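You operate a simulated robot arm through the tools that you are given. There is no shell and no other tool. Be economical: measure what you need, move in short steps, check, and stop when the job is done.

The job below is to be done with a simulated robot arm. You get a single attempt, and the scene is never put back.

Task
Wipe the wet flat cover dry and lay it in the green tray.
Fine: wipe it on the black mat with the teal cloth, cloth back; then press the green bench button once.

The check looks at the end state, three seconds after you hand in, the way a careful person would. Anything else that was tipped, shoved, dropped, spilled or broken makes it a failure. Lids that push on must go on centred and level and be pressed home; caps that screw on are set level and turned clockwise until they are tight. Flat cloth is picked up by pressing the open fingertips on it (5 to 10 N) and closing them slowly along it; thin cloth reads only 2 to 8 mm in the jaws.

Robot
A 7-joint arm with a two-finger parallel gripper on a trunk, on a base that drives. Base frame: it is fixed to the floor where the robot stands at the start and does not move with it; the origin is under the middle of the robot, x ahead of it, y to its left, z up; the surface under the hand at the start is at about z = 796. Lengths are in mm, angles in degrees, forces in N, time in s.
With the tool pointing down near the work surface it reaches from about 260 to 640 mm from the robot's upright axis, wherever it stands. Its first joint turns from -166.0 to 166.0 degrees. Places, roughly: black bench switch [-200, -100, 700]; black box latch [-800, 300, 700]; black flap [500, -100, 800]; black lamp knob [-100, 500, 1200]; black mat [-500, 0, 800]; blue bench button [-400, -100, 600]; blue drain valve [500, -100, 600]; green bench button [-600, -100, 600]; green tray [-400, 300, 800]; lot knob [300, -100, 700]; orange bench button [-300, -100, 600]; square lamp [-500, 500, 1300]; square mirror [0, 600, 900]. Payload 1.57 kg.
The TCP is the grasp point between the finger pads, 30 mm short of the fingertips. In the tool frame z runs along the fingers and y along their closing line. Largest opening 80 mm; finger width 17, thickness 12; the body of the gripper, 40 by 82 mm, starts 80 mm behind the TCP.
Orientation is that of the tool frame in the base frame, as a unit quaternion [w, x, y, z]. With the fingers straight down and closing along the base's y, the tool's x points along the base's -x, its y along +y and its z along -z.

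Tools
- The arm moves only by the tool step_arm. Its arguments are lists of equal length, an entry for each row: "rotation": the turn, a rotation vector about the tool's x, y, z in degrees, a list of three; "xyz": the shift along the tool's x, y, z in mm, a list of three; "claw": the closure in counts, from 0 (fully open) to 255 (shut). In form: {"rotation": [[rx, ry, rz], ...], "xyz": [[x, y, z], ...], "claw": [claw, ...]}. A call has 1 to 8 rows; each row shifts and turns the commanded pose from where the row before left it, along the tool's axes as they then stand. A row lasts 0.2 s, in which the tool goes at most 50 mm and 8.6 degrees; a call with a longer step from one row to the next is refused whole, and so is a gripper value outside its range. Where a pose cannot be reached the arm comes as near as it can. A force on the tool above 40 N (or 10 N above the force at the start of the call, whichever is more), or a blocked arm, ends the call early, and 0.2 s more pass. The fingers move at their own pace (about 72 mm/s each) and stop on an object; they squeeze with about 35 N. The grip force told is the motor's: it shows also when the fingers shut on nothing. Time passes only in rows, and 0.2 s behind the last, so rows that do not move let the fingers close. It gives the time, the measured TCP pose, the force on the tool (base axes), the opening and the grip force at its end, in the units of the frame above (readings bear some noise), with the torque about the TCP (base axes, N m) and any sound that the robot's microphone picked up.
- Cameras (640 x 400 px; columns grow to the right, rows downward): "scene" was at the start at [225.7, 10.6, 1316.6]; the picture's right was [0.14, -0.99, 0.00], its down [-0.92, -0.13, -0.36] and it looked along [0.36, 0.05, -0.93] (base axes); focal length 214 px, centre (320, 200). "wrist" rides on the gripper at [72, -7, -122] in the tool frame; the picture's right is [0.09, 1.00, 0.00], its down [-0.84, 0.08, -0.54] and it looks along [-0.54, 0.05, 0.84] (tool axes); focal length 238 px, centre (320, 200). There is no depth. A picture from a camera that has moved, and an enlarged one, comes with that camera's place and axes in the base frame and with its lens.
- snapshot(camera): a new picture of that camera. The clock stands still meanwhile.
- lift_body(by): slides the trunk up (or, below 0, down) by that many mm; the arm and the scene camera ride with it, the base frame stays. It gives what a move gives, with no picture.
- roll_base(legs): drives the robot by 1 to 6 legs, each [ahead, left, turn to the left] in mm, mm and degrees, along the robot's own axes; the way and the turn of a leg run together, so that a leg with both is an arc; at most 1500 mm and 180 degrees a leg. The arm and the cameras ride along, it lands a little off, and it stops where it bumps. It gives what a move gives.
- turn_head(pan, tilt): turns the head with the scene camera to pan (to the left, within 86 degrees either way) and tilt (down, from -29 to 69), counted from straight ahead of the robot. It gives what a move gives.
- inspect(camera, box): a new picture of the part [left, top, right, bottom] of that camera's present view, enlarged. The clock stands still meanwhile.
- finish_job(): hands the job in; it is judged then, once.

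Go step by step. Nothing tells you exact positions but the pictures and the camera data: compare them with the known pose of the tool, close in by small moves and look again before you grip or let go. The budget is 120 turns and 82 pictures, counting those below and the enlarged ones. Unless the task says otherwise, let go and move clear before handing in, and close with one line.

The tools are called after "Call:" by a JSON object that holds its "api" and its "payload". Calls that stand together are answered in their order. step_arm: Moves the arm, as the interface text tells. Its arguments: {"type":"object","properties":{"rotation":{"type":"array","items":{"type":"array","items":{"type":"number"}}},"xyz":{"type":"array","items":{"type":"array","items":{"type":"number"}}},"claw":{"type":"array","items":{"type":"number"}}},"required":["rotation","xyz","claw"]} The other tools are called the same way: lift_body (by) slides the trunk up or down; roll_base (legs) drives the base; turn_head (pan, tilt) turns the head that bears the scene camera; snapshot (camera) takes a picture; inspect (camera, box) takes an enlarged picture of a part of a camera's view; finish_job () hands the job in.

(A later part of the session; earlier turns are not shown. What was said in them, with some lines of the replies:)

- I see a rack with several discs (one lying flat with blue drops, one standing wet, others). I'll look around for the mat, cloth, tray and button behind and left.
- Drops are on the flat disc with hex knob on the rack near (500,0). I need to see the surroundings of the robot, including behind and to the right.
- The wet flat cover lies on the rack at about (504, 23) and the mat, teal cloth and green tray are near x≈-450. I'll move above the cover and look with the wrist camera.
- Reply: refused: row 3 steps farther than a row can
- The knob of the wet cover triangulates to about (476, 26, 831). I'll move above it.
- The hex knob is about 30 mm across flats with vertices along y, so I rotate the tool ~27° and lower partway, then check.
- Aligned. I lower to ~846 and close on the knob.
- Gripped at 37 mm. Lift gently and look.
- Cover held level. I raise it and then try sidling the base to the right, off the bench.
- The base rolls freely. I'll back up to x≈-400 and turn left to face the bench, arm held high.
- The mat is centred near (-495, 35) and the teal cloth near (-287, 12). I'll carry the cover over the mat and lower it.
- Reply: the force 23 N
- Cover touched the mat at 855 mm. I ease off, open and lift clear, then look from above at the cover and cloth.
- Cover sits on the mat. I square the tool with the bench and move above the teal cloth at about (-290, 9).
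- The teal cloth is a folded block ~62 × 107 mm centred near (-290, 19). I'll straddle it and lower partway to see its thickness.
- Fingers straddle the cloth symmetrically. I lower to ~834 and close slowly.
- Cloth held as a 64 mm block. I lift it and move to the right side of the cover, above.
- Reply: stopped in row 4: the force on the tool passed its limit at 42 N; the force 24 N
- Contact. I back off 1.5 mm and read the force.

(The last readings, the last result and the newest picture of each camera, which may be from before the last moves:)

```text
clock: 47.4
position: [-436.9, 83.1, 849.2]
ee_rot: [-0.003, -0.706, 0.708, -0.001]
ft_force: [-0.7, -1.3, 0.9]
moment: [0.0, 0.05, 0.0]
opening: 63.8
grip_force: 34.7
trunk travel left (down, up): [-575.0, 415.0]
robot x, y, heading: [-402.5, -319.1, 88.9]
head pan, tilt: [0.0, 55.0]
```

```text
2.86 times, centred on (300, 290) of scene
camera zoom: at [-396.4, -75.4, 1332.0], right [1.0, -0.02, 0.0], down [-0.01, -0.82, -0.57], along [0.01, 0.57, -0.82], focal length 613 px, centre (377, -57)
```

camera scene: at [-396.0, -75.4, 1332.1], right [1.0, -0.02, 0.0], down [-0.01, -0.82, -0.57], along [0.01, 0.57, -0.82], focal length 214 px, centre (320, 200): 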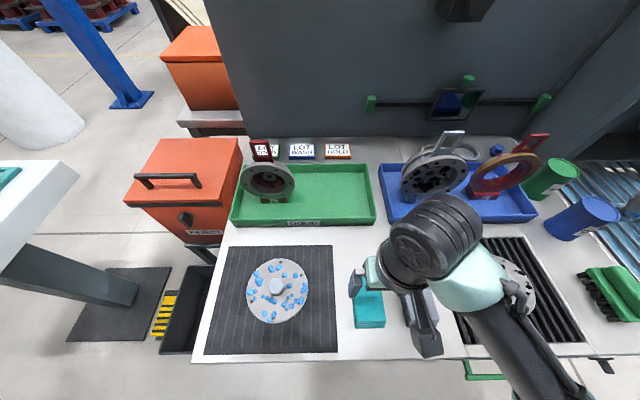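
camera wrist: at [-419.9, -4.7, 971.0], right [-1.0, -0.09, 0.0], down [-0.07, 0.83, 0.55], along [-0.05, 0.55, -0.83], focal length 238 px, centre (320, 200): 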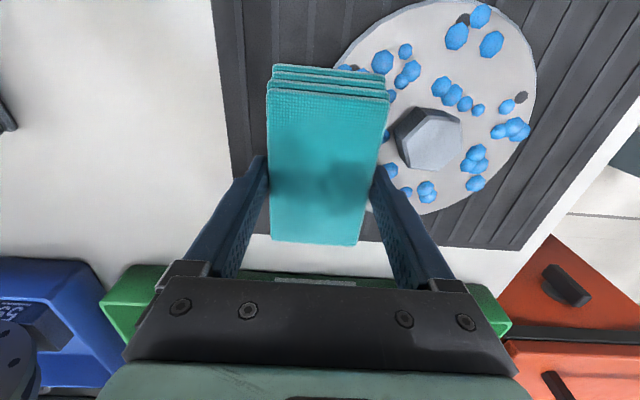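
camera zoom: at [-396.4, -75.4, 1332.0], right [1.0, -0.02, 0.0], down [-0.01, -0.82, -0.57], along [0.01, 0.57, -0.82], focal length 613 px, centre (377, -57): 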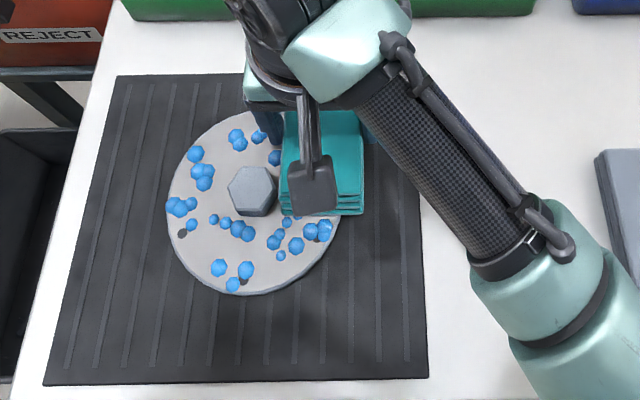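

Drops haven't vanished where the cloth passed, so I need to check whether the cloth pivoted in the grip.

Call:
{"api": "snapshot", "payload": {"camera": "wrist"}}

```text
45 pictures are left
camera wrist: at [-430.1, 12.7, 971.9], right [-1.0, -0.09, 0.0], down [-0.07, 0.84, 0.54], along [-0.05, 0.54, -0.84], focal length 238 px, centre (320, 200)
```

wrist: 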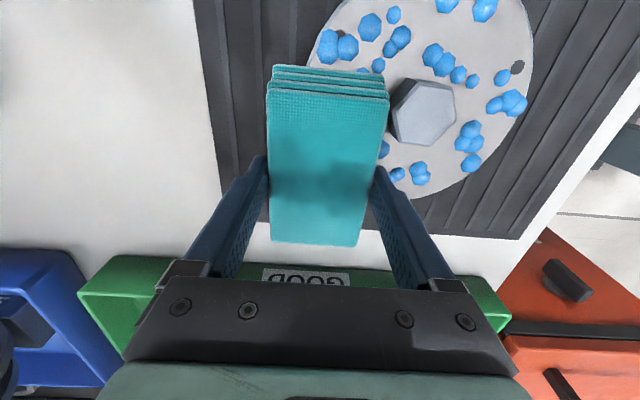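

Cloth hasn't pivoted and is currently barely off the plate. I'll re-establish contact over the lower-right drops and rub with several strokes, then check.

Call:
{"api": "step_arm", "payload": {"rotation": [[0, 0, 0], [0, 0, 0], [0, 0, 0], [0, 0, 0], [0, 0, 0], [0, 0, 0], [0, 0, 0], [0, 0, 0]], "xyz": [[0, 0, -4], [0, -8, 0], [30, 0, 0], [34, 0, 0], [0, 0, 3], [0, 0, 1], [0, 0, 0.8], [0, 0, 0]], "claw": [150, 150, 150, 150, 150, 150, 150, 150]}}

```text
clock: 49.2
position: [-430.0, 20.6, 850.1]
ee_rot: [-0.002, -0.706, 0.708, -0.001]
ft_force: [0.1, 0.2, 5.1]
moment: [0.22, -0.01, 0.01]
opening: 63.8
grip_force: 35.0
trunk travel left (down, up): [-575.0, 415.0]
robot x, y, heading: [-399.8, -320.5, 89.3]
head pan, tilt: [0.0, 55.0]
```

Call:
{"api": "step_arm", "payload": {"rotation": [[0, -0.25, 0], [0, 0, 0], [0, 0, 0], [0, 0, 0], [0, 0, 0], [0, 0, 0], [0, 0, 0], [0, 0, 0]], "xyz": [[0, 0, 0.5], [15, 0, 0], [15, 0, 0], [-15, 0, 0], [-15, 0, 0], [15, 0, 0], [15, 0, 0], [0, 0, 0]], "claw": [150, 150, 150, 150, 150, 150, 150, 150]}}

Call:
{"api": "step_arm", "payload": {"rotation": [[0, 0, 0], [0, 0, 0], [0, 0, 0], [0, 0, 0], [0, 0, 0], [0, 0, 0], [0, 0, 0], [0, 0, 0]], "xyz": [[-15, 0, 0], [-15, 0, 0], [15, 0, 0], [15, 0, 0], [-15, 0, 0], [-15, 0, 0], [0, 0, -4], [-40, 0, -10]], "claw": [150, 150, 150, 150, 150, 150, 150, 150]}}

Call:
{"api": "inspect", "payload": {"camera": "scene", "box": [200, 220, 400, 360]}}

```text
clock: 51.0
position: [-430.1, -9.2, 849.5]
ee_rot: [-0.001, -0.706, 0.708, 0.002]
ft_force: [-0.4, 9.0, 19.9]
moment: [0.39, 0.24, -0.13]
opening: 63.7
grip_force: 35.1
trunk travel left (down, up): [-575.0, 415.0]
robot x, y, heading: [-398.5, -317.9, 89.1]
head pan, tilt: [0.0, 55.0]
```

```text
clock: 52.8
position: [-430.7, 62.1, 861.5]
ee_rot: [-0.002, -0.706, 0.708, 0.0]
ft_force: [0.3, 0.3, 0.0]
moment: [-0.03, 0.0, -0.02]
opening: 63.9
grip_force: 35.5
trunk travel left (down, up): [-575.0, 415.0]
robot x, y, heading: [-400.1, -323.3, 89.0]
head pan, tilt: [0.0, 55.0]
```

```text
2.86 times, centred on (300, 290) of scene
camera zoom: at [-396.5, -74.5, 1331.7], right [1.0, -0.02, 0.0], down [-0.01, -0.82, -0.57], along [0.01, 0.57, -0.82], focal length 613 px, centre (377, -57)
```

zoom: 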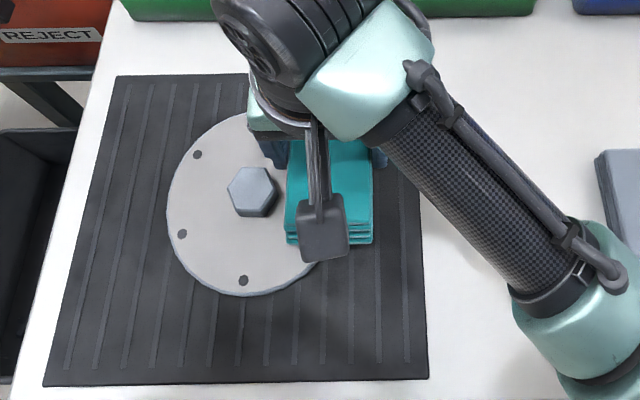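

All drops are gone. I'll return the cloth to its place at (-292, 20).

Call:
{"api": "step_arm", "payload": {"rotation": [[0, 0, 0], [0, 0, 0], [0, 0, 0], [0, 0, 0], [0, 0, 0], [0, 0, 0], [0, 0, 0]], "xyz": [[0, 0, -40], [14, -46, 0], [14, -46, 0], [14, -46, 0], [0, 0, 40], [0, 0, 15], [0, 0, 0]], "claw": [150, 150, 150, 150, 150, 150, 150]}}

Call:
{"api": "snapshot", "payload": {"camera": "wrist"}}

Call:
{"api": "snapshot", "payload": {"camera": "scene"}}

```text
clock: 54.4
position: [-292.6, 17.4, 847.4]
ee_rot: [-0.001, -0.706, 0.708, 0.0]
ft_force: [0.0, 0.2, -0.4]
moment: [-0.02, 0.02, 0.01]
opening: 63.9
grip_force: 35.7
trunk travel left (down, up): [-575.0, 415.0]
robot x, y, heading: [-399.0, -321.5, 89.0]
head pan, tilt: [0.0, 55.0]
```

```text
43 pictures are left
camera wrist: at [-284.1, -53.6, 969.5], right [-1.0, -0.09, 0.0], down [-0.07, 0.84, 0.54], along [-0.05, 0.54, -0.84], focal length 238 px, centre (320, 200)
```

wrist: 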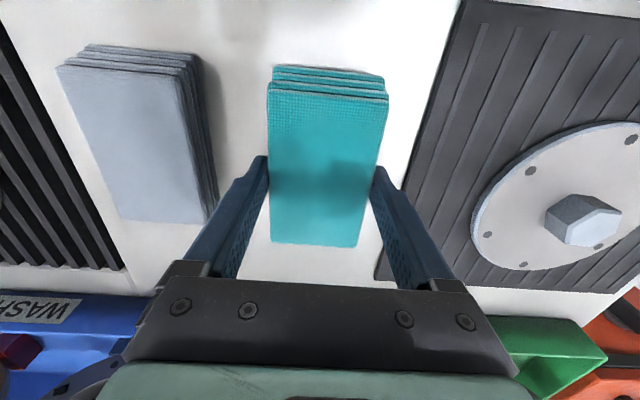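

```text
42 pictures are left
camera scene: at [-396.3, -75.1, 1332.0], right [1.0, -0.02, 0.0], down [-0.01, -0.82, -0.57], along [0.01, 0.57, -0.82], focal length 214 px, centre (320, 200)
```

scene: 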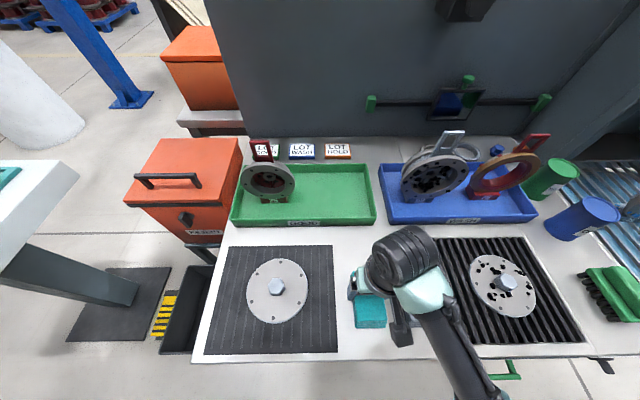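

Cover is dry. Lower the cloth until it touches.

Call:
{"api": "step_arm", "payload": {"rotation": [[0, 0, 0], [0, 0, 0], [0, 0, 0], [0, 0, 0], [0, 0, 0]], "xyz": [[-2, 0, 5], [0, 0, 4], [0, 0, 1.5], [0, 0, 1], [0, 0, 0]], "claw": [150, 150, 150, 150, 150]}}

```text
clock: 55.6
position: [-292.3, 20.0, 835.7]
ee_rot: [-0.001, -0.706, 0.708, 0.0]
ft_force: [0.6, 0.0, -0.7]
moment: [0.0, 0.01, 0.02]
opening: 63.8
grip_force: 35.4
trunk travel left (down, up): [-575.0, 415.0]
robot x, y, heading: [-402.2, -318.5, 89.1]
head pan, tilt: [0.0, 55.0]
```

Call:
{"api": "step_arm", "payload": {"rotation": [[0, 0, 0], [0, 0, 0], [0, 0, 0], [0, 0, 0]], "xyz": [[0, 0, 1], [0, 0, 0.7], [0, 0, 0.5], [0, 0, 0]], "claw": [150, 150, 150, 150]}}

```text
clock: 56.6
position: [-291.4, 20.7, 833.8]
ee_rot: [-0.001, -0.706, 0.708, 0.001]
ft_force: [0.5, 0.4, 0.3]
moment: [-0.03, -0.02, 0.01]
opening: 64.1
grip_force: 34.6
trunk travel left (down, up): [-575.0, 415.0]
robot x, y, heading: [-400.3, -317.3, 89.2]
head pan, tilt: [0.0, 55.0]
```

Call:
{"api": "step_arm", "payload": {"rotation": [[0, 0, 0], [0, 0, 0], [0, 0, 0], [0, 0, 0]], "xyz": [[0, 0, 0.8], [0, 0, 0.7], [0, 0, 0.5], [0, 0, 0]], "claw": [150, 150, 150, 150]}}

```text
clock: 57.6
position: [-291.4, 20.1, 834.2]
ee_rot: [0.001, -0.706, 0.708, 0.003]
ft_force: [0.3, 3.3, 29.1]
moment: [-0.61, -0.15, 0.11]
opening: 63.6
grip_force: 35.9
trunk travel left (down, up): [-575.0, 415.0]
robot x, y, heading: [-399.0, -320.2, 88.9]
head pan, tilt: [0.0, 55.0]
```

Call:
{"api": "step_arm", "payload": {"rotation": [[0, 0, 0], [0, 0, 0], [0, 0, 0], [0, 0, 0], [0, 0, 0], [0, 0, 0], [0, 0, 0]], "xyz": [[0, 0, -1], [0, 0, 0], [0, 0, 0], [0, 0, -10], [0, 0, -30], [0, 0, -45], [0, 0, -45]], "claw": [150, 50, 0, 0, 0, 0, 0]}}

Call:
{"api": "snapshot", "payload": {"camera": "wrist"}}

```text
clock: 59.2
position: [-290.6, 20.5, 963.8]
ee_rot: [0.0, -0.707, 0.707, 0.001]
ft_force: [-0.1, -0.9, 0.3]
moment: [-0.03, -0.04, 0.01]
opening: 80.0
grip_force: 0.0
trunk travel left (down, up): [-575.0, 415.0]
robot x, y, heading: [-401.6, -323.5, 89.1]
head pan, tilt: [0.0, 55.0]
```

```text
41 pictures are left
camera wrist: at [-284.0, -51.2, 1085.8], right [-1.0, -0.09, 0.0], down [-0.07, 0.84, 0.54], along [-0.05, 0.54, -0.84], focal length 238 px, centre (320, 200)
```

wrist: 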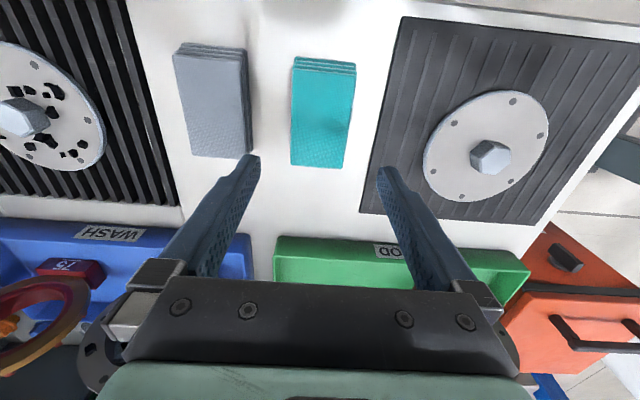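

Cloth is back. Now back over the cover knob with the former yaw.

Call:
{"api": "step_arm", "payload": {"rotation": [[0, 0, 0], [0, 0, 0], [0, 0, 0], [0, 0, 0], [0, 0, 7], [0, 0, 7], [0, 0, 7], [0, 0, 7]], "xyz": [[-3, 49, 0], [-4, 49, 0], [-4, 49, 0], [-4, 49, 0], [0, 8, 0], [0, 0, 0], [0, 0, 0], [0, 0, 30]], "claw": [0, 0, 0, 0, 0, 0, 0, 0]}}

Call:
{"api": "snapshot", "payload": {"camera": "wrist"}}

```text
clock: 61.0
position: [-495.4, 35.1, 933.8]
ee_rot: [-0.002, -0.513, 0.859, 0.001]
ft_force: [-0.1, 0.0, -0.4]
moment: [-0.02, 0.01, -0.01]
opening: 80.0
grip_force: 0.1
trunk travel left (down, up): [-575.0, 415.0]
robot x, y, heading: [-401.2, -320.4, 88.8]
head pan, tilt: [0.0, 55.0]
```

```text
40 pictures are left
camera wrist: at [-522.4, -30.9, 1055.3], right [-0.92, 0.39, 0.0], down [0.33, 0.77, 0.54], along [0.21, 0.5, -0.84], focal length 238 px, centre (320, 200)
```

wrist: 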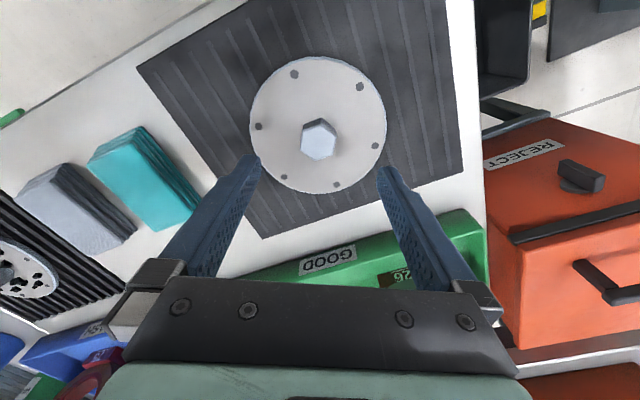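

Call:
{"api": "step_arm", "payload": {"rotation": [[0, 0, 0], [0, 0, 0], [0, 0, 0], [0, 0, 0], [0, 0, 0], [0, 0, 0], [0, 0, 0]], "xyz": [[0, 0, 35], [0, 0, 30], [0, 0, 14], [0, 0, 0], [0, 0, 0], [0, 0, 0], [0, 0, 0]], "claw": [0, 0, 0, 80, 150, 255, 255]}}

Call:
{"api": "snapshot", "payload": {"camera": "wrist"}}

Call:
{"api": "step_arm", "payload": {"rotation": [[0, 0, 0], [0, 0, 0], [0, 0, 0], [0, 0, 0]], "xyz": [[0, 0, -5], [0, 0, -30], [0, 0, -40], [0, 0, -40]], "claw": [255, 255, 255, 255]}}

Call:
{"api": "snapshot", "payload": {"camera": "wrist"}}

Call:
{"api": "snapshot", "payload": {"camera": "scene"}}

```text
clock: 62.6
position: [-495.1, 36.9, 854.0]
ee_rot: [-0.002, -0.515, 0.857, 0.001]
ft_force: [1.3, -0.5, 0.0]
moment: [-0.08, -0.28, 0.01]
opening: 37.3
grip_force: 34.9
trunk travel left (down, up): [-575.0, 415.0]
robot x, y, heading: [-401.2, -318.3, 89.2]
head pan, tilt: [0.0, 55.0]
```

```text
39 pictures are left
camera wrist: at [-522.3, -30.4, 976.1], right [-0.92, 0.39, 0.0], down [0.33, 0.77, 0.54], along [0.21, 0.5, -0.84], focal length 238 px, centre (320, 200)
```

wrist: 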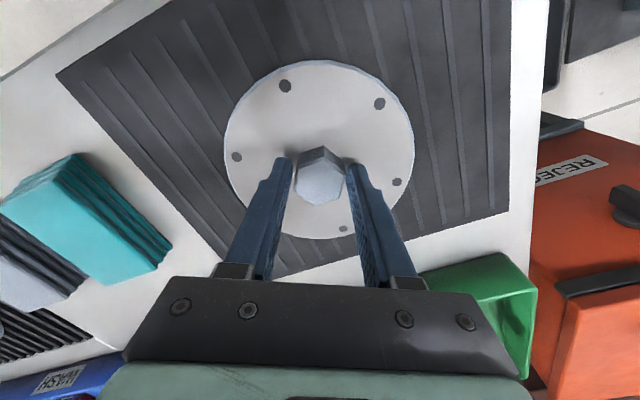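

```text
clock: 63.6
position: [-495.4, 37.2, 969.9]
ee_rot: [-0.001, -0.515, 0.857, 0.001]
ft_force: [0.6, 0.0, -4.9]
moment: [-0.03, 0.0, 0.04]
opening: 36.9
grip_force: 35.1
trunk travel left (down, up): [-575.0, 415.0]
robot x, y, heading: [-401.4, -321.6, 89.1]
head pan, tilt: [0.0, 55.0]
```

```text
38 pictures are left
camera wrist: at [-523.1, -30.4, 1091.5], right [-0.92, 0.39, 0.0], down [0.33, 0.78, 0.54], along [0.21, 0.5, -0.84], focal length 238 px, centre (320, 200)
```

wrist: 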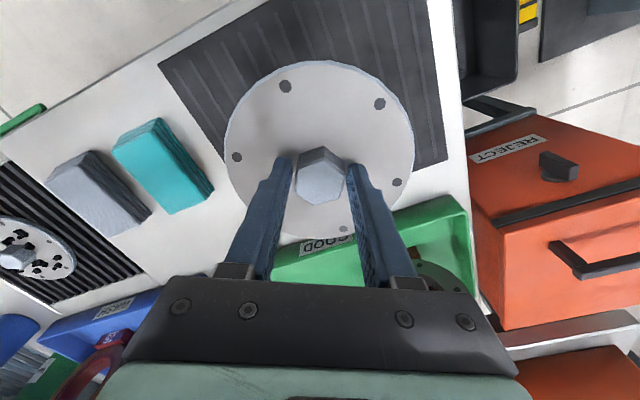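

```text
37 pictures are left
camera scene: at [-396.3, -75.0, 1331.9], right [1.0, -0.02, 0.0], down [-0.01, -0.82, -0.57], along [0.01, 0.57, -0.82], focal length 214 px, centre (320, 200)
```

scene: 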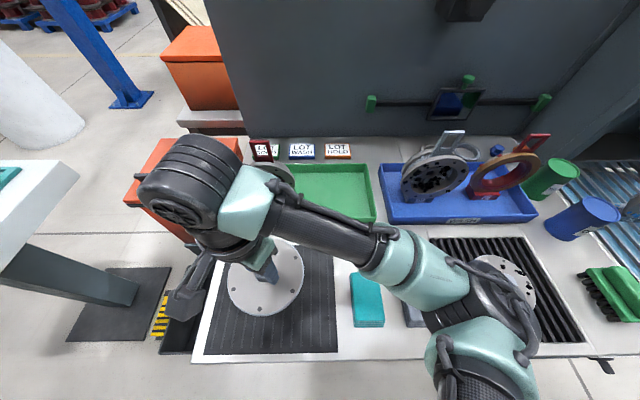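

Cover held level and dry. Free part of the green tray is centred about (-345, 305). I move right, drive 80 mm forward for reach, then out over the tray.

Call:
{"api": "step_arm", "payload": {"rotation": [[0, 0, 0], [0, 0, 0], [0, 0, 0], [0, 0, 0], [0, 0, 0]], "xyz": [[-17.6, -33.1, 0], [-17.6, -33.1, 0], [-17.6, -33.1, 0], [-17.6, -33.1, 0], [0, 0, -30]], "claw": [255, 255, 255, 255, 255]}}

Call:
{"api": "roll_base", "payload": {"legs": [[80, 0, 0]]}}

Call:
{"api": "step_arm", "payload": {"rotation": [[0, 0, 0], [0, 0, 0], [0, 0, 0], [0, 0, 0]], "xyz": [[-41.5, 22, 0], [-41.5, 22, 0], [-41.5, 22, 0], [-41.5, 22, 0]], "claw": [255, 255, 255, 255]}}

Call:
{"api": "snapshot", "payload": {"camera": "wrist"}}

Call:
{"api": "snapshot", "payload": {"camera": "scene"}}

```text
clock: 64.8
position: [-346.4, 35.4, 999.3]
ee_rot: [-0.002, -0.514, 0.858, 0.0]
ft_force: [-1.1, -0.4, -5.1]
moment: [-0.04, 0.03, 0.01]
opening: 37.1
grip_force: 34.4
trunk travel left (down, up): [-575.0, 415.0]
robot x, y, heading: [-399.1, -323.5, 89.0]
head pan, tilt: [0.0, 55.0]
```

```text
clock: 65.8
position: [-344.5, 116.4, 998.3]
ee_rot: [-0.001, -0.514, 0.858, 0.0]
ft_force: [-0.1, 0.7, -5.5]
moment: [0.0, 0.02, -0.01]
opening: 37.4
grip_force: 34.8
trunk travel left (down, up): [-575.0, 415.0]
robot x, y, heading: [-401.2, -241.6, 88.8]
head pan, tilt: [0.0, 55.0]
```

```text
clock: 66.8
position: [-342.8, 305.0, 997.5]
ee_rot: [0.0, -0.514, 0.858, 0.0]
ft_force: [-0.8, -0.2, -5.3]
moment: [-0.01, 0.06, 0.0]
opening: 37.0
grip_force: 34.8
trunk travel left (down, up): [-575.0, 415.0]
robot x, y, heading: [-395.9, -239.1, 89.1]
head pan, tilt: [0.0, 55.0]
```

```text
36 pictures are left
camera wrist: at [-370.7, 238.3, 1118.8], right [-0.92, 0.39, 0.0], down [0.33, 0.78, 0.54], along [0.21, 0.5, -0.84], focal length 238 px, centre (320, 200)
```

wrist: 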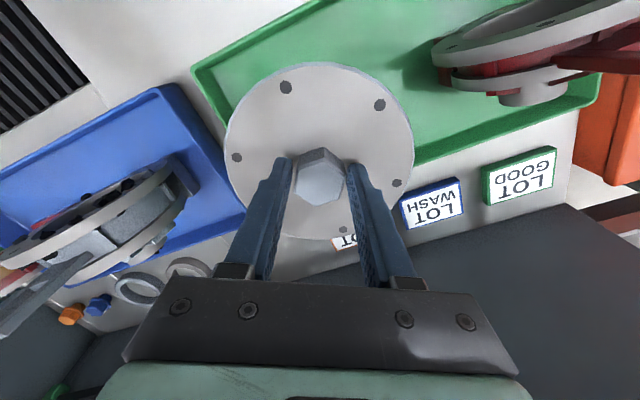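

```text
35 pictures are left
camera scene: at [-395.2, 6.0, 1331.8], right [1.0, -0.02, 0.0], down [-0.01, -0.82, -0.57], along [0.01, 0.57, -0.82], focal length 214 px, centre (320, 200)
```

scene: 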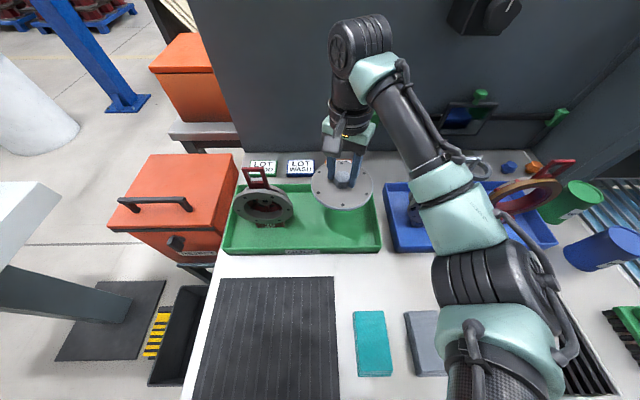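

Shift 8 mm left, 3 mm back, then lower into the tray.

Call:
{"api": "step_arm", "payload": {"rotation": [[0, 0, 0], [0, 0, 0], [0, 0, 0], [0, 0, 0]], "xyz": [[1, 8.5, 0], [0, 0, 35], [0, 0, 40], [0, 0, 30]], "claw": [255, 255, 255, 255]}}

Call:
{"api": "snapshot", "payload": {"camera": "wrist"}}

Call:
{"api": "inspect", "payload": {"camera": "scene", "box": [220, 130, 420, 270]}}

```text
clock: 67.8
position: [-351.1, 306.6, 893.3]
ee_rot: [-0.001, -0.514, 0.858, 0.001]
ft_force: [0.9, 0.7, -3.8]
moment: [-0.02, 0.01, -0.01]
opening: 37.0
grip_force: 35.6
trunk travel left (down, up): [-575.0, 415.0]
robot x, y, heading: [-403.9, -240.9, 89.1]
head pan, tilt: [0.0, 55.0]
```

```text
34 pictures are left
camera wrist: at [-378.3, 240.3, 1014.6], right [-0.92, 0.39, 0.0], down [0.33, 0.77, 0.54], along [0.21, 0.5, -0.84], focal length 238 px, centre (320, 200)
```

wrist: 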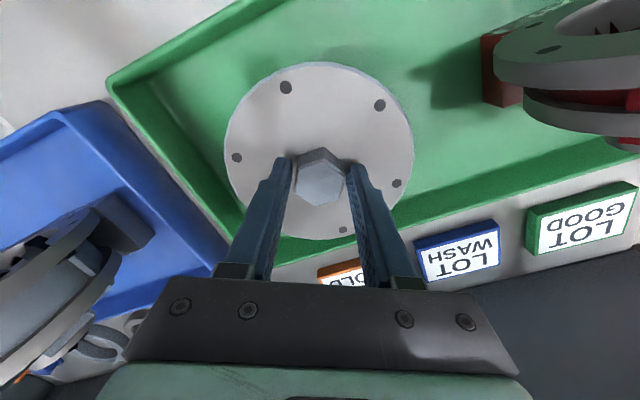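

```text
2.86 times, centred on (320, 200) of scene
camera zoom: at [-394.9, 5.5, 1331.9], right [1.0, -0.02, 0.0], down [-0.01, -0.82, -0.57], along [0.01, 0.57, -0.82], focal length 613 px, centre (320, 200)
```

zoom: 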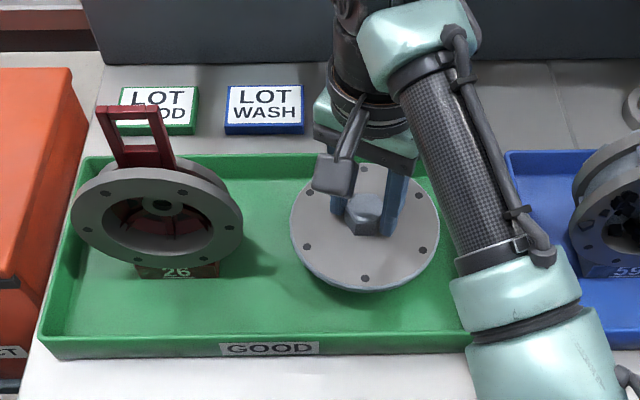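

Call:
{"api": "step_arm", "payload": {"rotation": [[0, 0, 0], [0, 0, 0], [0, 0, 0], [0, 0, 0]], "xyz": [[5.3, -2.8, 0], [0, 0, 25], [0, 0, 8], [0, 0, 0]], "claw": [255, 255, 255, 255]}}

Call:
{"api": "step_arm", "payload": {"rotation": [[0, 0, 0], [0, 0, 0], [0, 0, 0], [0, 0, 0], [0, 0, 0]], "xyz": [[0, 0, 2], [0, 0, 2], [0, 0, 1.5], [0, 0, 1], [0, 0, 0]], "claw": [255, 255, 255, 255, 255]}}

```text
clock: 68.8
position: [-352.5, 301.1, 859.4]
ee_rot: [-0.001, -0.514, 0.858, 0.0]
ft_force: [0.2, 0.5, -5.0]
moment: [-0.04, 0.02, 0.01]
opening: 37.2
grip_force: 34.6
trunk travel left (down, up): [-575.0, 415.0]
robot x, y, heading: [-400.1, -240.6, 89.0]
head pan, tilt: [0.0, 55.0]
```

```text
clock: 70.0
position: [-352.0, 300.6, 853.2]
ee_rot: [-0.001, -0.514, 0.858, 0.0]
ft_force: [-0.8, 0.1, -3.2]
moment: [-0.04, -0.06, 0.0]
opening: 36.8
grip_force: 34.9
trunk travel left (down, up): [-575.0, 415.0]
robot x, y, heading: [-397.8, -240.5, 89.0]
head pan, tilt: [0.0, 55.0]
```

Call:
{"api": "step_arm", "payload": {"rotation": [[0, 0, 0], [0, 0, 0], [0, 0, 0]], "xyz": [[0, 0, 1], [0, 0, 1], [0, 0, 0]], "claw": [255, 255, 255]}}

```text
clock: 70.8
position: [-352.3, 300.6, 854.4]
ee_rot: [-0.001, -0.514, 0.858, 0.002]
ft_force: [-0.8, 2.3, 13.0]
moment: [-0.77, 0.06, 0.13]
opening: 37.3
grip_force: 34.9
trunk travel left (down, up): [-575.0, 415.0]
robot x, y, heading: [-398.4, -240.7, 88.9]
head pan, tilt: [0.0, 55.0]
```

Contact; ease and release, then lift and check.

Call:
{"api": "step_arm", "payload": {"rotation": [[0, 0, 0], [0, 0, 0], [0, 0, 0], [0, 0, 0], [0, 0, 0], [0, 0, 0], [0, 0, 0], [0, 0, 0]], "xyz": [[0, 0, 0], [0, 0, 0], [0, 0, 0], [0, 0, -10], [0, 0, -30], [0, 0, -40], [0, 0, -40], [0, 0, -40]], "claw": [180, 80, 0, 0, 0, 0, 0, 0]}}

Call:
{"api": "snapshot", "payload": {"camera": "wrist"}}

Call:
{"api": "inspect", "payload": {"camera": "scene", "box": [220, 130, 420, 270]}}

```text
clock: 72.6
position: [-352.8, 300.4, 1012.8]
ee_rot: [-0.002, -0.514, 0.858, 0.0]
ft_force: [-0.2, -0.4, -0.9]
moment: [-0.01, -0.02, 0.02]
opening: 80.0
grip_force: 0.1
trunk travel left (down, up): [-575.0, 415.0]
robot x, y, heading: [-397.8, -241.2, 89.0]
head pan, tilt: [0.0, 55.0]
```

```text
32 pictures are left
camera wrist: at [-379.2, 233.7, 1133.7], right [-0.92, 0.39, 0.0], down [0.33, 0.78, 0.54], along [0.21, 0.5, -0.84], focal length 238 px, centre (320, 200)
```

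wrist: 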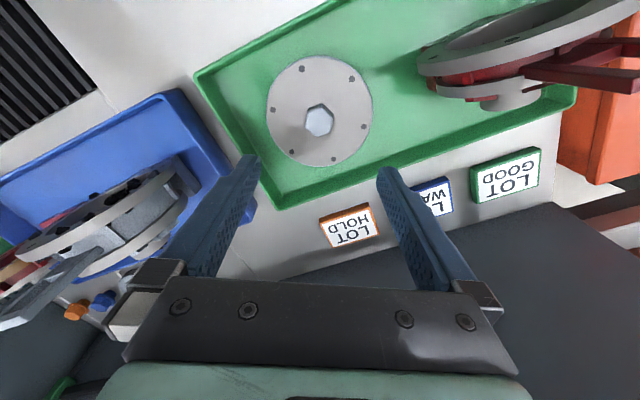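

```text
2.86 times, centred on (320, 200) of scene
camera zoom: at [-395.0, 4.6, 1332.0], right [1.0, -0.02, 0.0], down [-0.01, -0.82, -0.57], along [0.01, 0.57, -0.82], focal length 613 px, centre (320, 200)
```

zoom: 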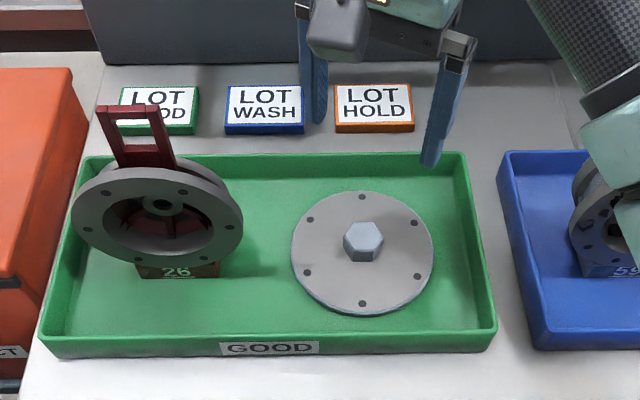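

The cover lies flat in the green tray. Now I back away from the bench and look at its front for the green button.

Call:
{"api": "roll_base", "payload": {"legs": [[-560, 0, 0]]}}

Call:
{"api": "turn_head", "payload": {"pan": 15, "tilt": 48}}

Call:
{"api": "snapshot", "payload": {"camera": "scene"}}

```text
clock: 75.8
position: [-359.7, -253.9, 1011.2]
ee_rot: [-0.001, -0.512, 0.859, 0.0]
ft_force: [-0.2, -0.4, 0.3]
moment: [0.01, -0.01, -0.02]
opening: 79.9
grip_force: 0.0
trunk travel left (down, up): [-575.0, 415.0]
robot x, y, heading: [-413.0, -792.6, 89.0]
head pan, tilt: [0.0, 55.0]
```

```text
clock: 76.6
position: [-359.4, -253.7, 1011.6]
ee_rot: [-0.002, -0.512, 0.859, 0.0]
ft_force: [-0.1, -0.1, -0.1]
moment: [-0.03, -0.01, -0.03]
opening: 79.9
grip_force: 0.0
trunk travel left (down, up): [-575.0, 415.0]
robot x, y, heading: [-410.6, -795.7, 88.8]
head pan, tilt: [15.0, 48.0]
```

```text
30 pictures are left
camera scene: at [-424.7, -545.3, 1341.2], right [0.97, 0.24, 0.0], down [0.18, -0.72, -0.67], along [-0.16, 0.65, -0.74], focal length 214 px, centre (320, 200)
```

scene: 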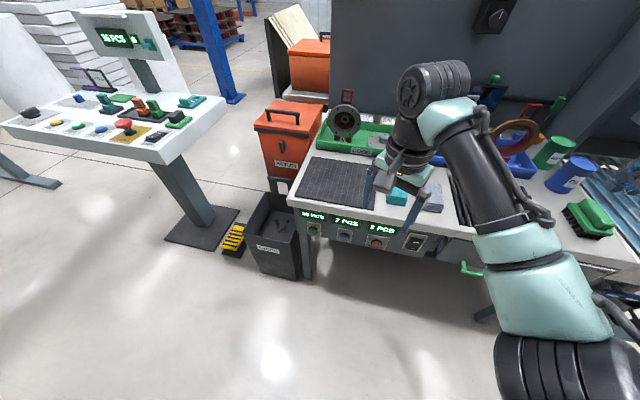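

Call:
{"api": "inspect", "payload": {"camera": "scene", "box": [280, 190, 460, 290]}}

```text
3.56 times, centred on (370, 240) of scene
camera zoom: at [-424.7, -545.3, 1341.2], right [0.97, 0.24, 0.0], down [0.18, -0.72, -0.67], along [-0.16, 0.65, -0.74], focal length 763 px, centre (142, 58)
```

zoom: 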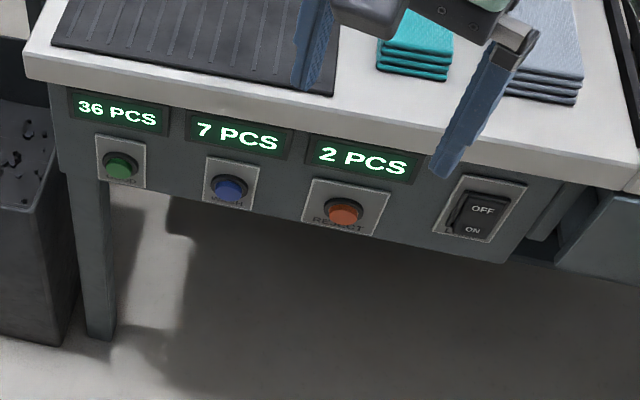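

The green button (counter 36 PCS) is on the front panel near (-560, -90, 640), facing me. I'll square the tool, then pitch it forward to horizontal with the claw shut.

Call:
{"api": "step_arm", "payload": {"rotation": [[0, 0, -7], [0, 0, -7], [0, 0, -7], [0, 0, -7], [0, -8, 0], [0, -8, 0], [0, -8, 0], [0, -8, 0]], "xyz": [[0, 0, 0], [0, 0, 0], [0, 0, 0], [0, 0, 0], [0, 0, 0], [0, 0, 0], [0, 0, 0], [0, 0, 0]], "claw": [255, 255, 255, 255, 255, 255, 255, 255]}}

Call:
{"api": "step_arm", "payload": {"rotation": [[0, -8.4, 0], [0, -8.4, 0], [0, -8.4, 0], [0, -8.4, 0], [0, -8.4, 0], [0, -8.4, 0], [0, -8.4, 0], [0, 0, 0]], "xyz": [[0, 0, 0], [0, 0, 0], [0, 0, 0], [0, 0, 0], [0, 0, 0], [0, 0, 0], [0, 0, 0], [0, 0, 0]], "claw": [255, 255, 255, 255, 255, 255, 255, 255]}}

Call:
{"api": "snapshot", "payload": {"camera": "scene"}}

```text
clock: 78.4
position: [-359.8, -254.0, 1013.2]
ee_rot: [0.196, -0.677, 0.682, 0.196]
ft_force: [-0.9, 0.0, -0.6]
moment: [0.02, 0.03, 0.03]
opening: 0.0
grip_force: 20.8
trunk travel left (down, up): [-575.0, 415.0]
robot x, y, heading: [-406.1, -795.9, 88.8]
head pan, tilt: [15.0, 48.0]
```

```text
clock: 80.2
position: [-360.4, -255.0, 1011.3]
ee_rot: [0.505, -0.494, 0.499, 0.502]
ft_force: [0.4, -0.6, 0.3]
moment: [0.01, 0.01, 0.02]
opening: 0.3
grip_force: 21.8
trunk travel left (down, up): [-575.0, 415.0]
robot x, y, heading: [-408.0, -796.2, 88.7]
head pan, tilt: [15.0, 48.0]
```

```text
28 pictures are left
camera scene: at [-424.8, -545.3, 1341.2], right [0.97, 0.24, 0.0], down [0.18, -0.72, -0.67], along [-0.16, 0.65, -0.74], focal length 214 px, centre (320, 200)
```

scene: 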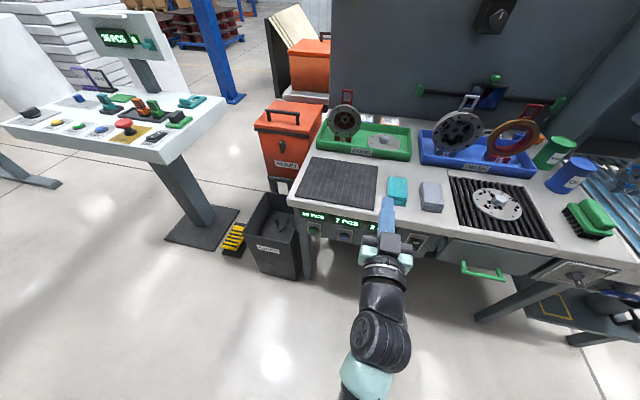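

Pose is good. Shift the base 200 mm left and lower the trunk so the tool is at about z 640 in front of the button.

Call:
{"api": "roll_base", "payload": {"legs": [[0, 200, 0]]}}

Call:
{"api": "lift_body", "payload": {"by": -365}}

Call:
{"api": "turn_head", "payload": {"pan": 0, "tilt": 40}}

Call:
{"api": "snapshot", "payload": {"camera": "scene"}}

Call:
{"api": "snapshot", "payload": {"camera": "wrist"}}

```text
clock: 81.8
position: [-559.9, -250.7, 1011.1]
ee_rot: [0.505, -0.494, 0.498, 0.503]
ft_force: [-0.5, 0.2, 0.5]
moment: [-0.02, 0.01, 0.0]
opening: 0.1
grip_force: 21.4
trunk travel left (down, up): [-575.0, 415.0]
robot x, y, heading: [-610.5, -795.8, 88.9]
head pan, tilt: [15.0, 48.0]
```

```text
clock: 85.3
position: [-560.4, -249.8, 646.8]
ee_rot: [0.505, -0.494, 0.499, 0.502]
ft_force: [-0.5, 0.1, -0.4]
moment: [-0.04, 0.01, -0.01]
opening: 0.0
grip_force: 21.2
trunk travel left (down, up): [-210.0, 780.0]
robot x, y, heading: [-606.6, -790.4, 88.9]
head pan, tilt: [15.0, 48.0]
```

```text
clock: 86.1
position: [-560.7, -249.8, 645.8]
ee_rot: [0.505, -0.494, 0.499, 0.502]
ft_force: [0.3, 0.0, -1.1]
moment: [-0.01, 0.0, 0.0]
opening: 0.0
grip_force: 21.1
trunk travel left (down, up): [-210.0, 780.0]
robot x, y, heading: [-609.0, -791.7, 89.0]
head pan, tilt: [0.0, 40.0]
```

```text
27 pictures are left
camera scene: at [-604.2, -532.6, 987.7], right [1.0, -0.02, 0.0], down [-0.01, -0.64, -0.77], along [0.02, 0.77, -0.64], focal length 214 px, centre (320, 200)
```

scene: 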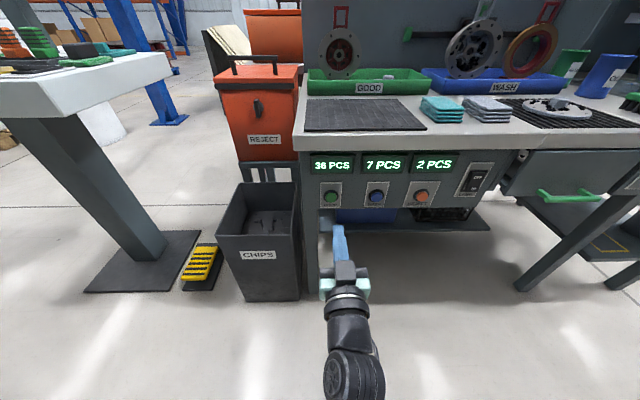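

```text
26 pictures are left
camera wrist: at [-554.0, -371.3, 572.9], right [-1.0, 0.01, -0.09], down [-0.08, -0.55, 0.83], along [-0.04, 0.83, 0.55], focal length 238 px, centre (320, 200)
```

wrist: 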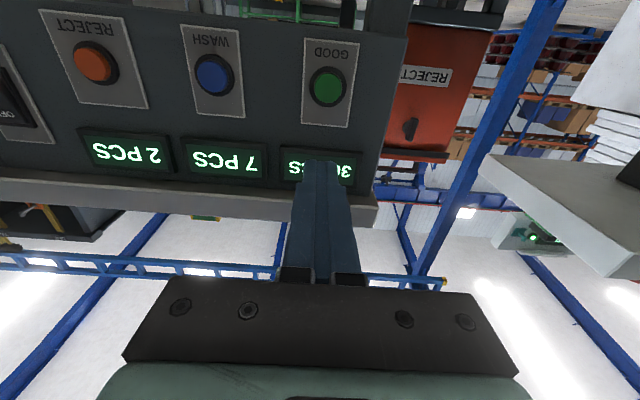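

Button triangulates to (-563, -72, 615). I align and approach to ~20 mm short.

Call:
{"api": "step_arm", "payload": {"rotation": [[0, 0, 0], [0, 0, 0], [0, 0, 0], [0, 0, 0]], "xyz": [[31, 2.5, 0], [0, 0, 45], [0, 0, 45], [0, 0, 30]], "claw": [255, 255, 255, 255]}}

Call:
{"api": "snapshot", "payload": {"camera": "wrist"}}

Call:
{"api": "inspect", "payload": {"camera": "scene", "box": [270, 140, 430, 240]}}

```text
clock: 87.1
position: [-563.3, -128.4, 619.3]
ee_rot: [0.504, -0.495, 0.499, 0.502]
ft_force: [0.7, 0.0, -0.4]
moment: [-0.02, -0.01, 0.02]
opening: 0.0
grip_force: 21.5
trunk travel left (down, up): [-210.0, 780.0]
robot x, y, heading: [-611.0, -791.6, 89.0]
head pan, tilt: [0.0, 40.0]
```

```text
25 pictures are left
camera wrist: at [-556.3, -249.7, 544.1], right [-1.0, 0.01, -0.09], down [-0.08, -0.55, 0.83], along [-0.04, 0.83, 0.55], focal length 238 px, centre (320, 200)
```

wrist: 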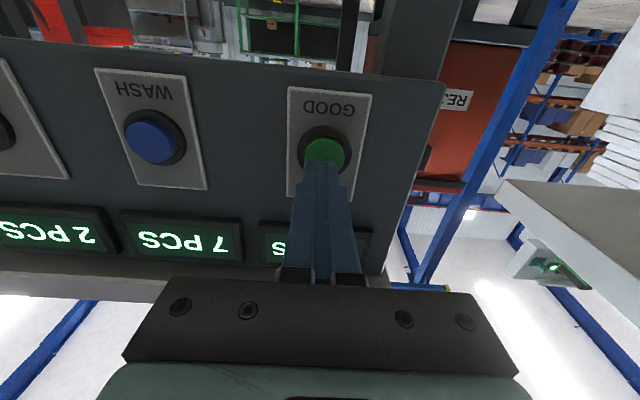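

```text
4.00 times, centred on (350, 190) of scene
camera zoom: at [-604.1, -532.6, 987.7], right [1.0, -0.02, 0.0], down [-0.01, -0.64, -0.77], along [0.02, 0.77, -0.64], focal length 858 px, centre (200, 240)
```

zoom: 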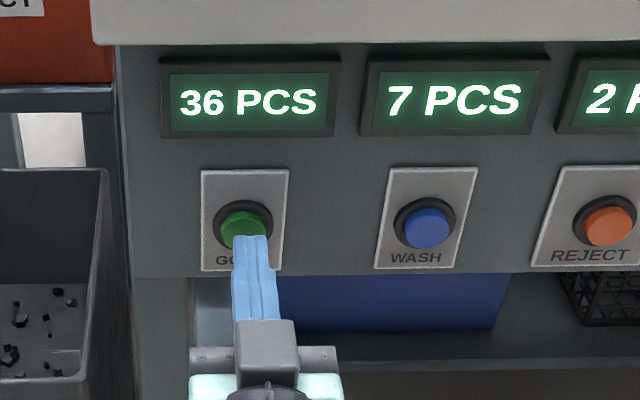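

Well lined up. Advance slowly to press.

Call:
{"api": "step_arm", "payload": {"rotation": [[0, 0, 0], [0, 0, 0], [0, 0, 0], [0, 0, 0]], "xyz": [[1, 0, 8], [0, 0, 5], [0, 0, 3], [0, 0, 0]], "claw": [255, 255, 255, 255]}}

```text
clock: 88.1
position: [-562.5, -113.1, 617.2]
ee_rot: [0.504, -0.495, 0.498, 0.503]
ft_force: [-0.8, -9.6, -1.5]
moment: [-0.08, -0.04, 0.04]
opening: 0.0
grip_force: 21.0
trunk travel left (down, up): [-210.0, 780.0]
robot x, y, heading: [-610.1, -792.2, 88.6]
head pan, tilt: [0.0, 40.0]
heard: click
```

A click was heard. I check the counter before retracting.

Call:
{"api": "inspect", "payload": {"camera": "scene", "box": [270, 140, 430, 240]}}

```text
4.00 times, centred on (350, 190) of scene
camera zoom: at [-604.2, -533.0, 987.8], right [1.0, -0.02, 0.0], down [-0.01, -0.64, -0.77], along [0.02, 0.77, -0.64], focal length 858 px, centre (200, 240)
```

zoom: 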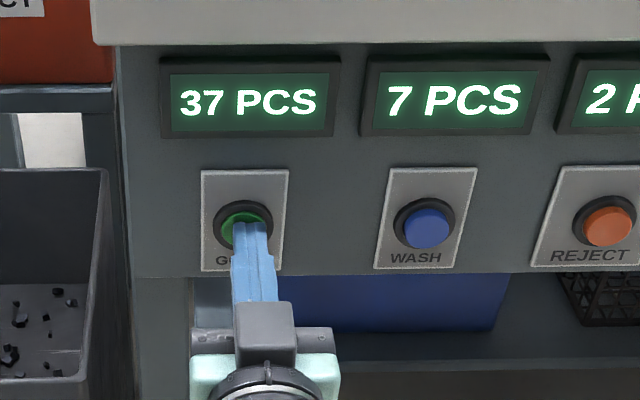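

The counter reads 37: pressed once. I retract straight back and take a final look.

Call:
{"api": "step_arm", "payload": {"rotation": [[0, 0, 0], [0, 0, 0], [0, 0, 0], [0, 0, 0]], "xyz": [[0, 0, -20], [0, 0, -40], [0, 0, -40], [0, 0, -40]], "claw": [255, 255, 255, 255]}}

Call:
{"api": "lift_body", "payload": {"by": 300}}

Call:
{"api": "snapshot", "payload": {"camera": "scene"}}

Call:
{"api": "inspect", "payload": {"camera": "scene", "box": [270, 130, 510, 280]}}

```text
clock: 89.1
position: [-562.2, -254.1, 615.0]
ee_rot: [0.504, -0.495, 0.498, 0.503]
ft_force: [-0.9, 0.6, 0.4]
moment: [-0.01, -0.02, -0.03]
opening: 0.0
grip_force: 21.2
trunk travel left (down, up): [-210.0, 780.0]
robot x, y, heading: [-609.3, -789.4, 88.8]
head pan, tilt: [0.0, 40.0]
```

```text
clock: 92.1
position: [-562.9, -252.7, 914.6]
ee_rot: [0.504, -0.495, 0.499, 0.502]
ft_force: [0.1, -0.6, 0.7]
moment: [-0.03, -0.01, 0.04]
opening: 0.0
grip_force: 21.0
trunk travel left (down, up): [-510.0, 480.0]
robot x, y, heading: [-608.2, -792.4, 88.8]
head pan, tilt: [0.0, 40.0]
```

```text
22 pictures are left
camera scene: at [-604.1, -532.5, 1287.7], right [1.0, -0.02, 0.0], down [-0.01, -0.64, -0.77], along [0.02, 0.77, -0.64], focal length 214 px, centre (320, 200)
```

scene: 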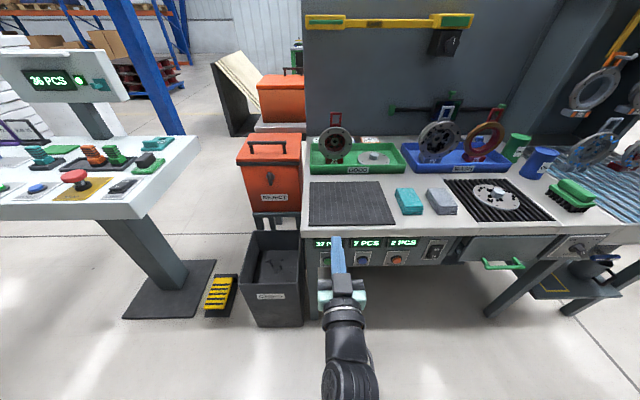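

```text
2.67 times, centred on (390, 205) of scene
camera zoom: at [-604.1, -532.5, 1287.7], right [1.0, -0.02, 0.0], down [-0.01, -0.64, -0.77], along [0.02, 0.77, -0.64], focal length 572 px, centre (133, 187)
```

zoom: 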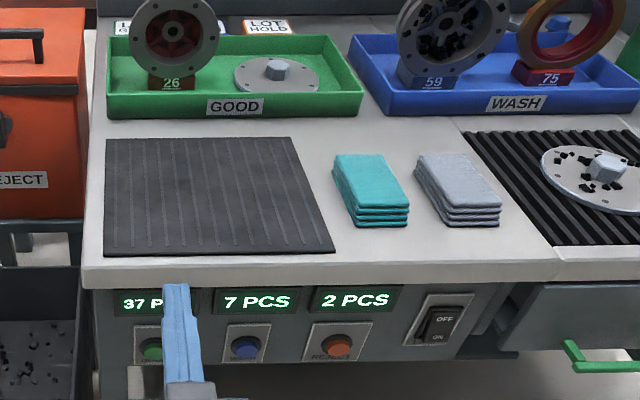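

Everything is in place: the dry cover lies in the green tray, the cloth is back, the button has been pressed once and the arm is clear. I'll hand in.

Call:
{"api": "finish_job", "payload": {}}

```text
The job is handed in.
```

The flat cover was wiped dry on the black mat and lies flat in the green tray, the teal cloth is back in its place, and the green button was pressed once (its counter went from 36 to 37).
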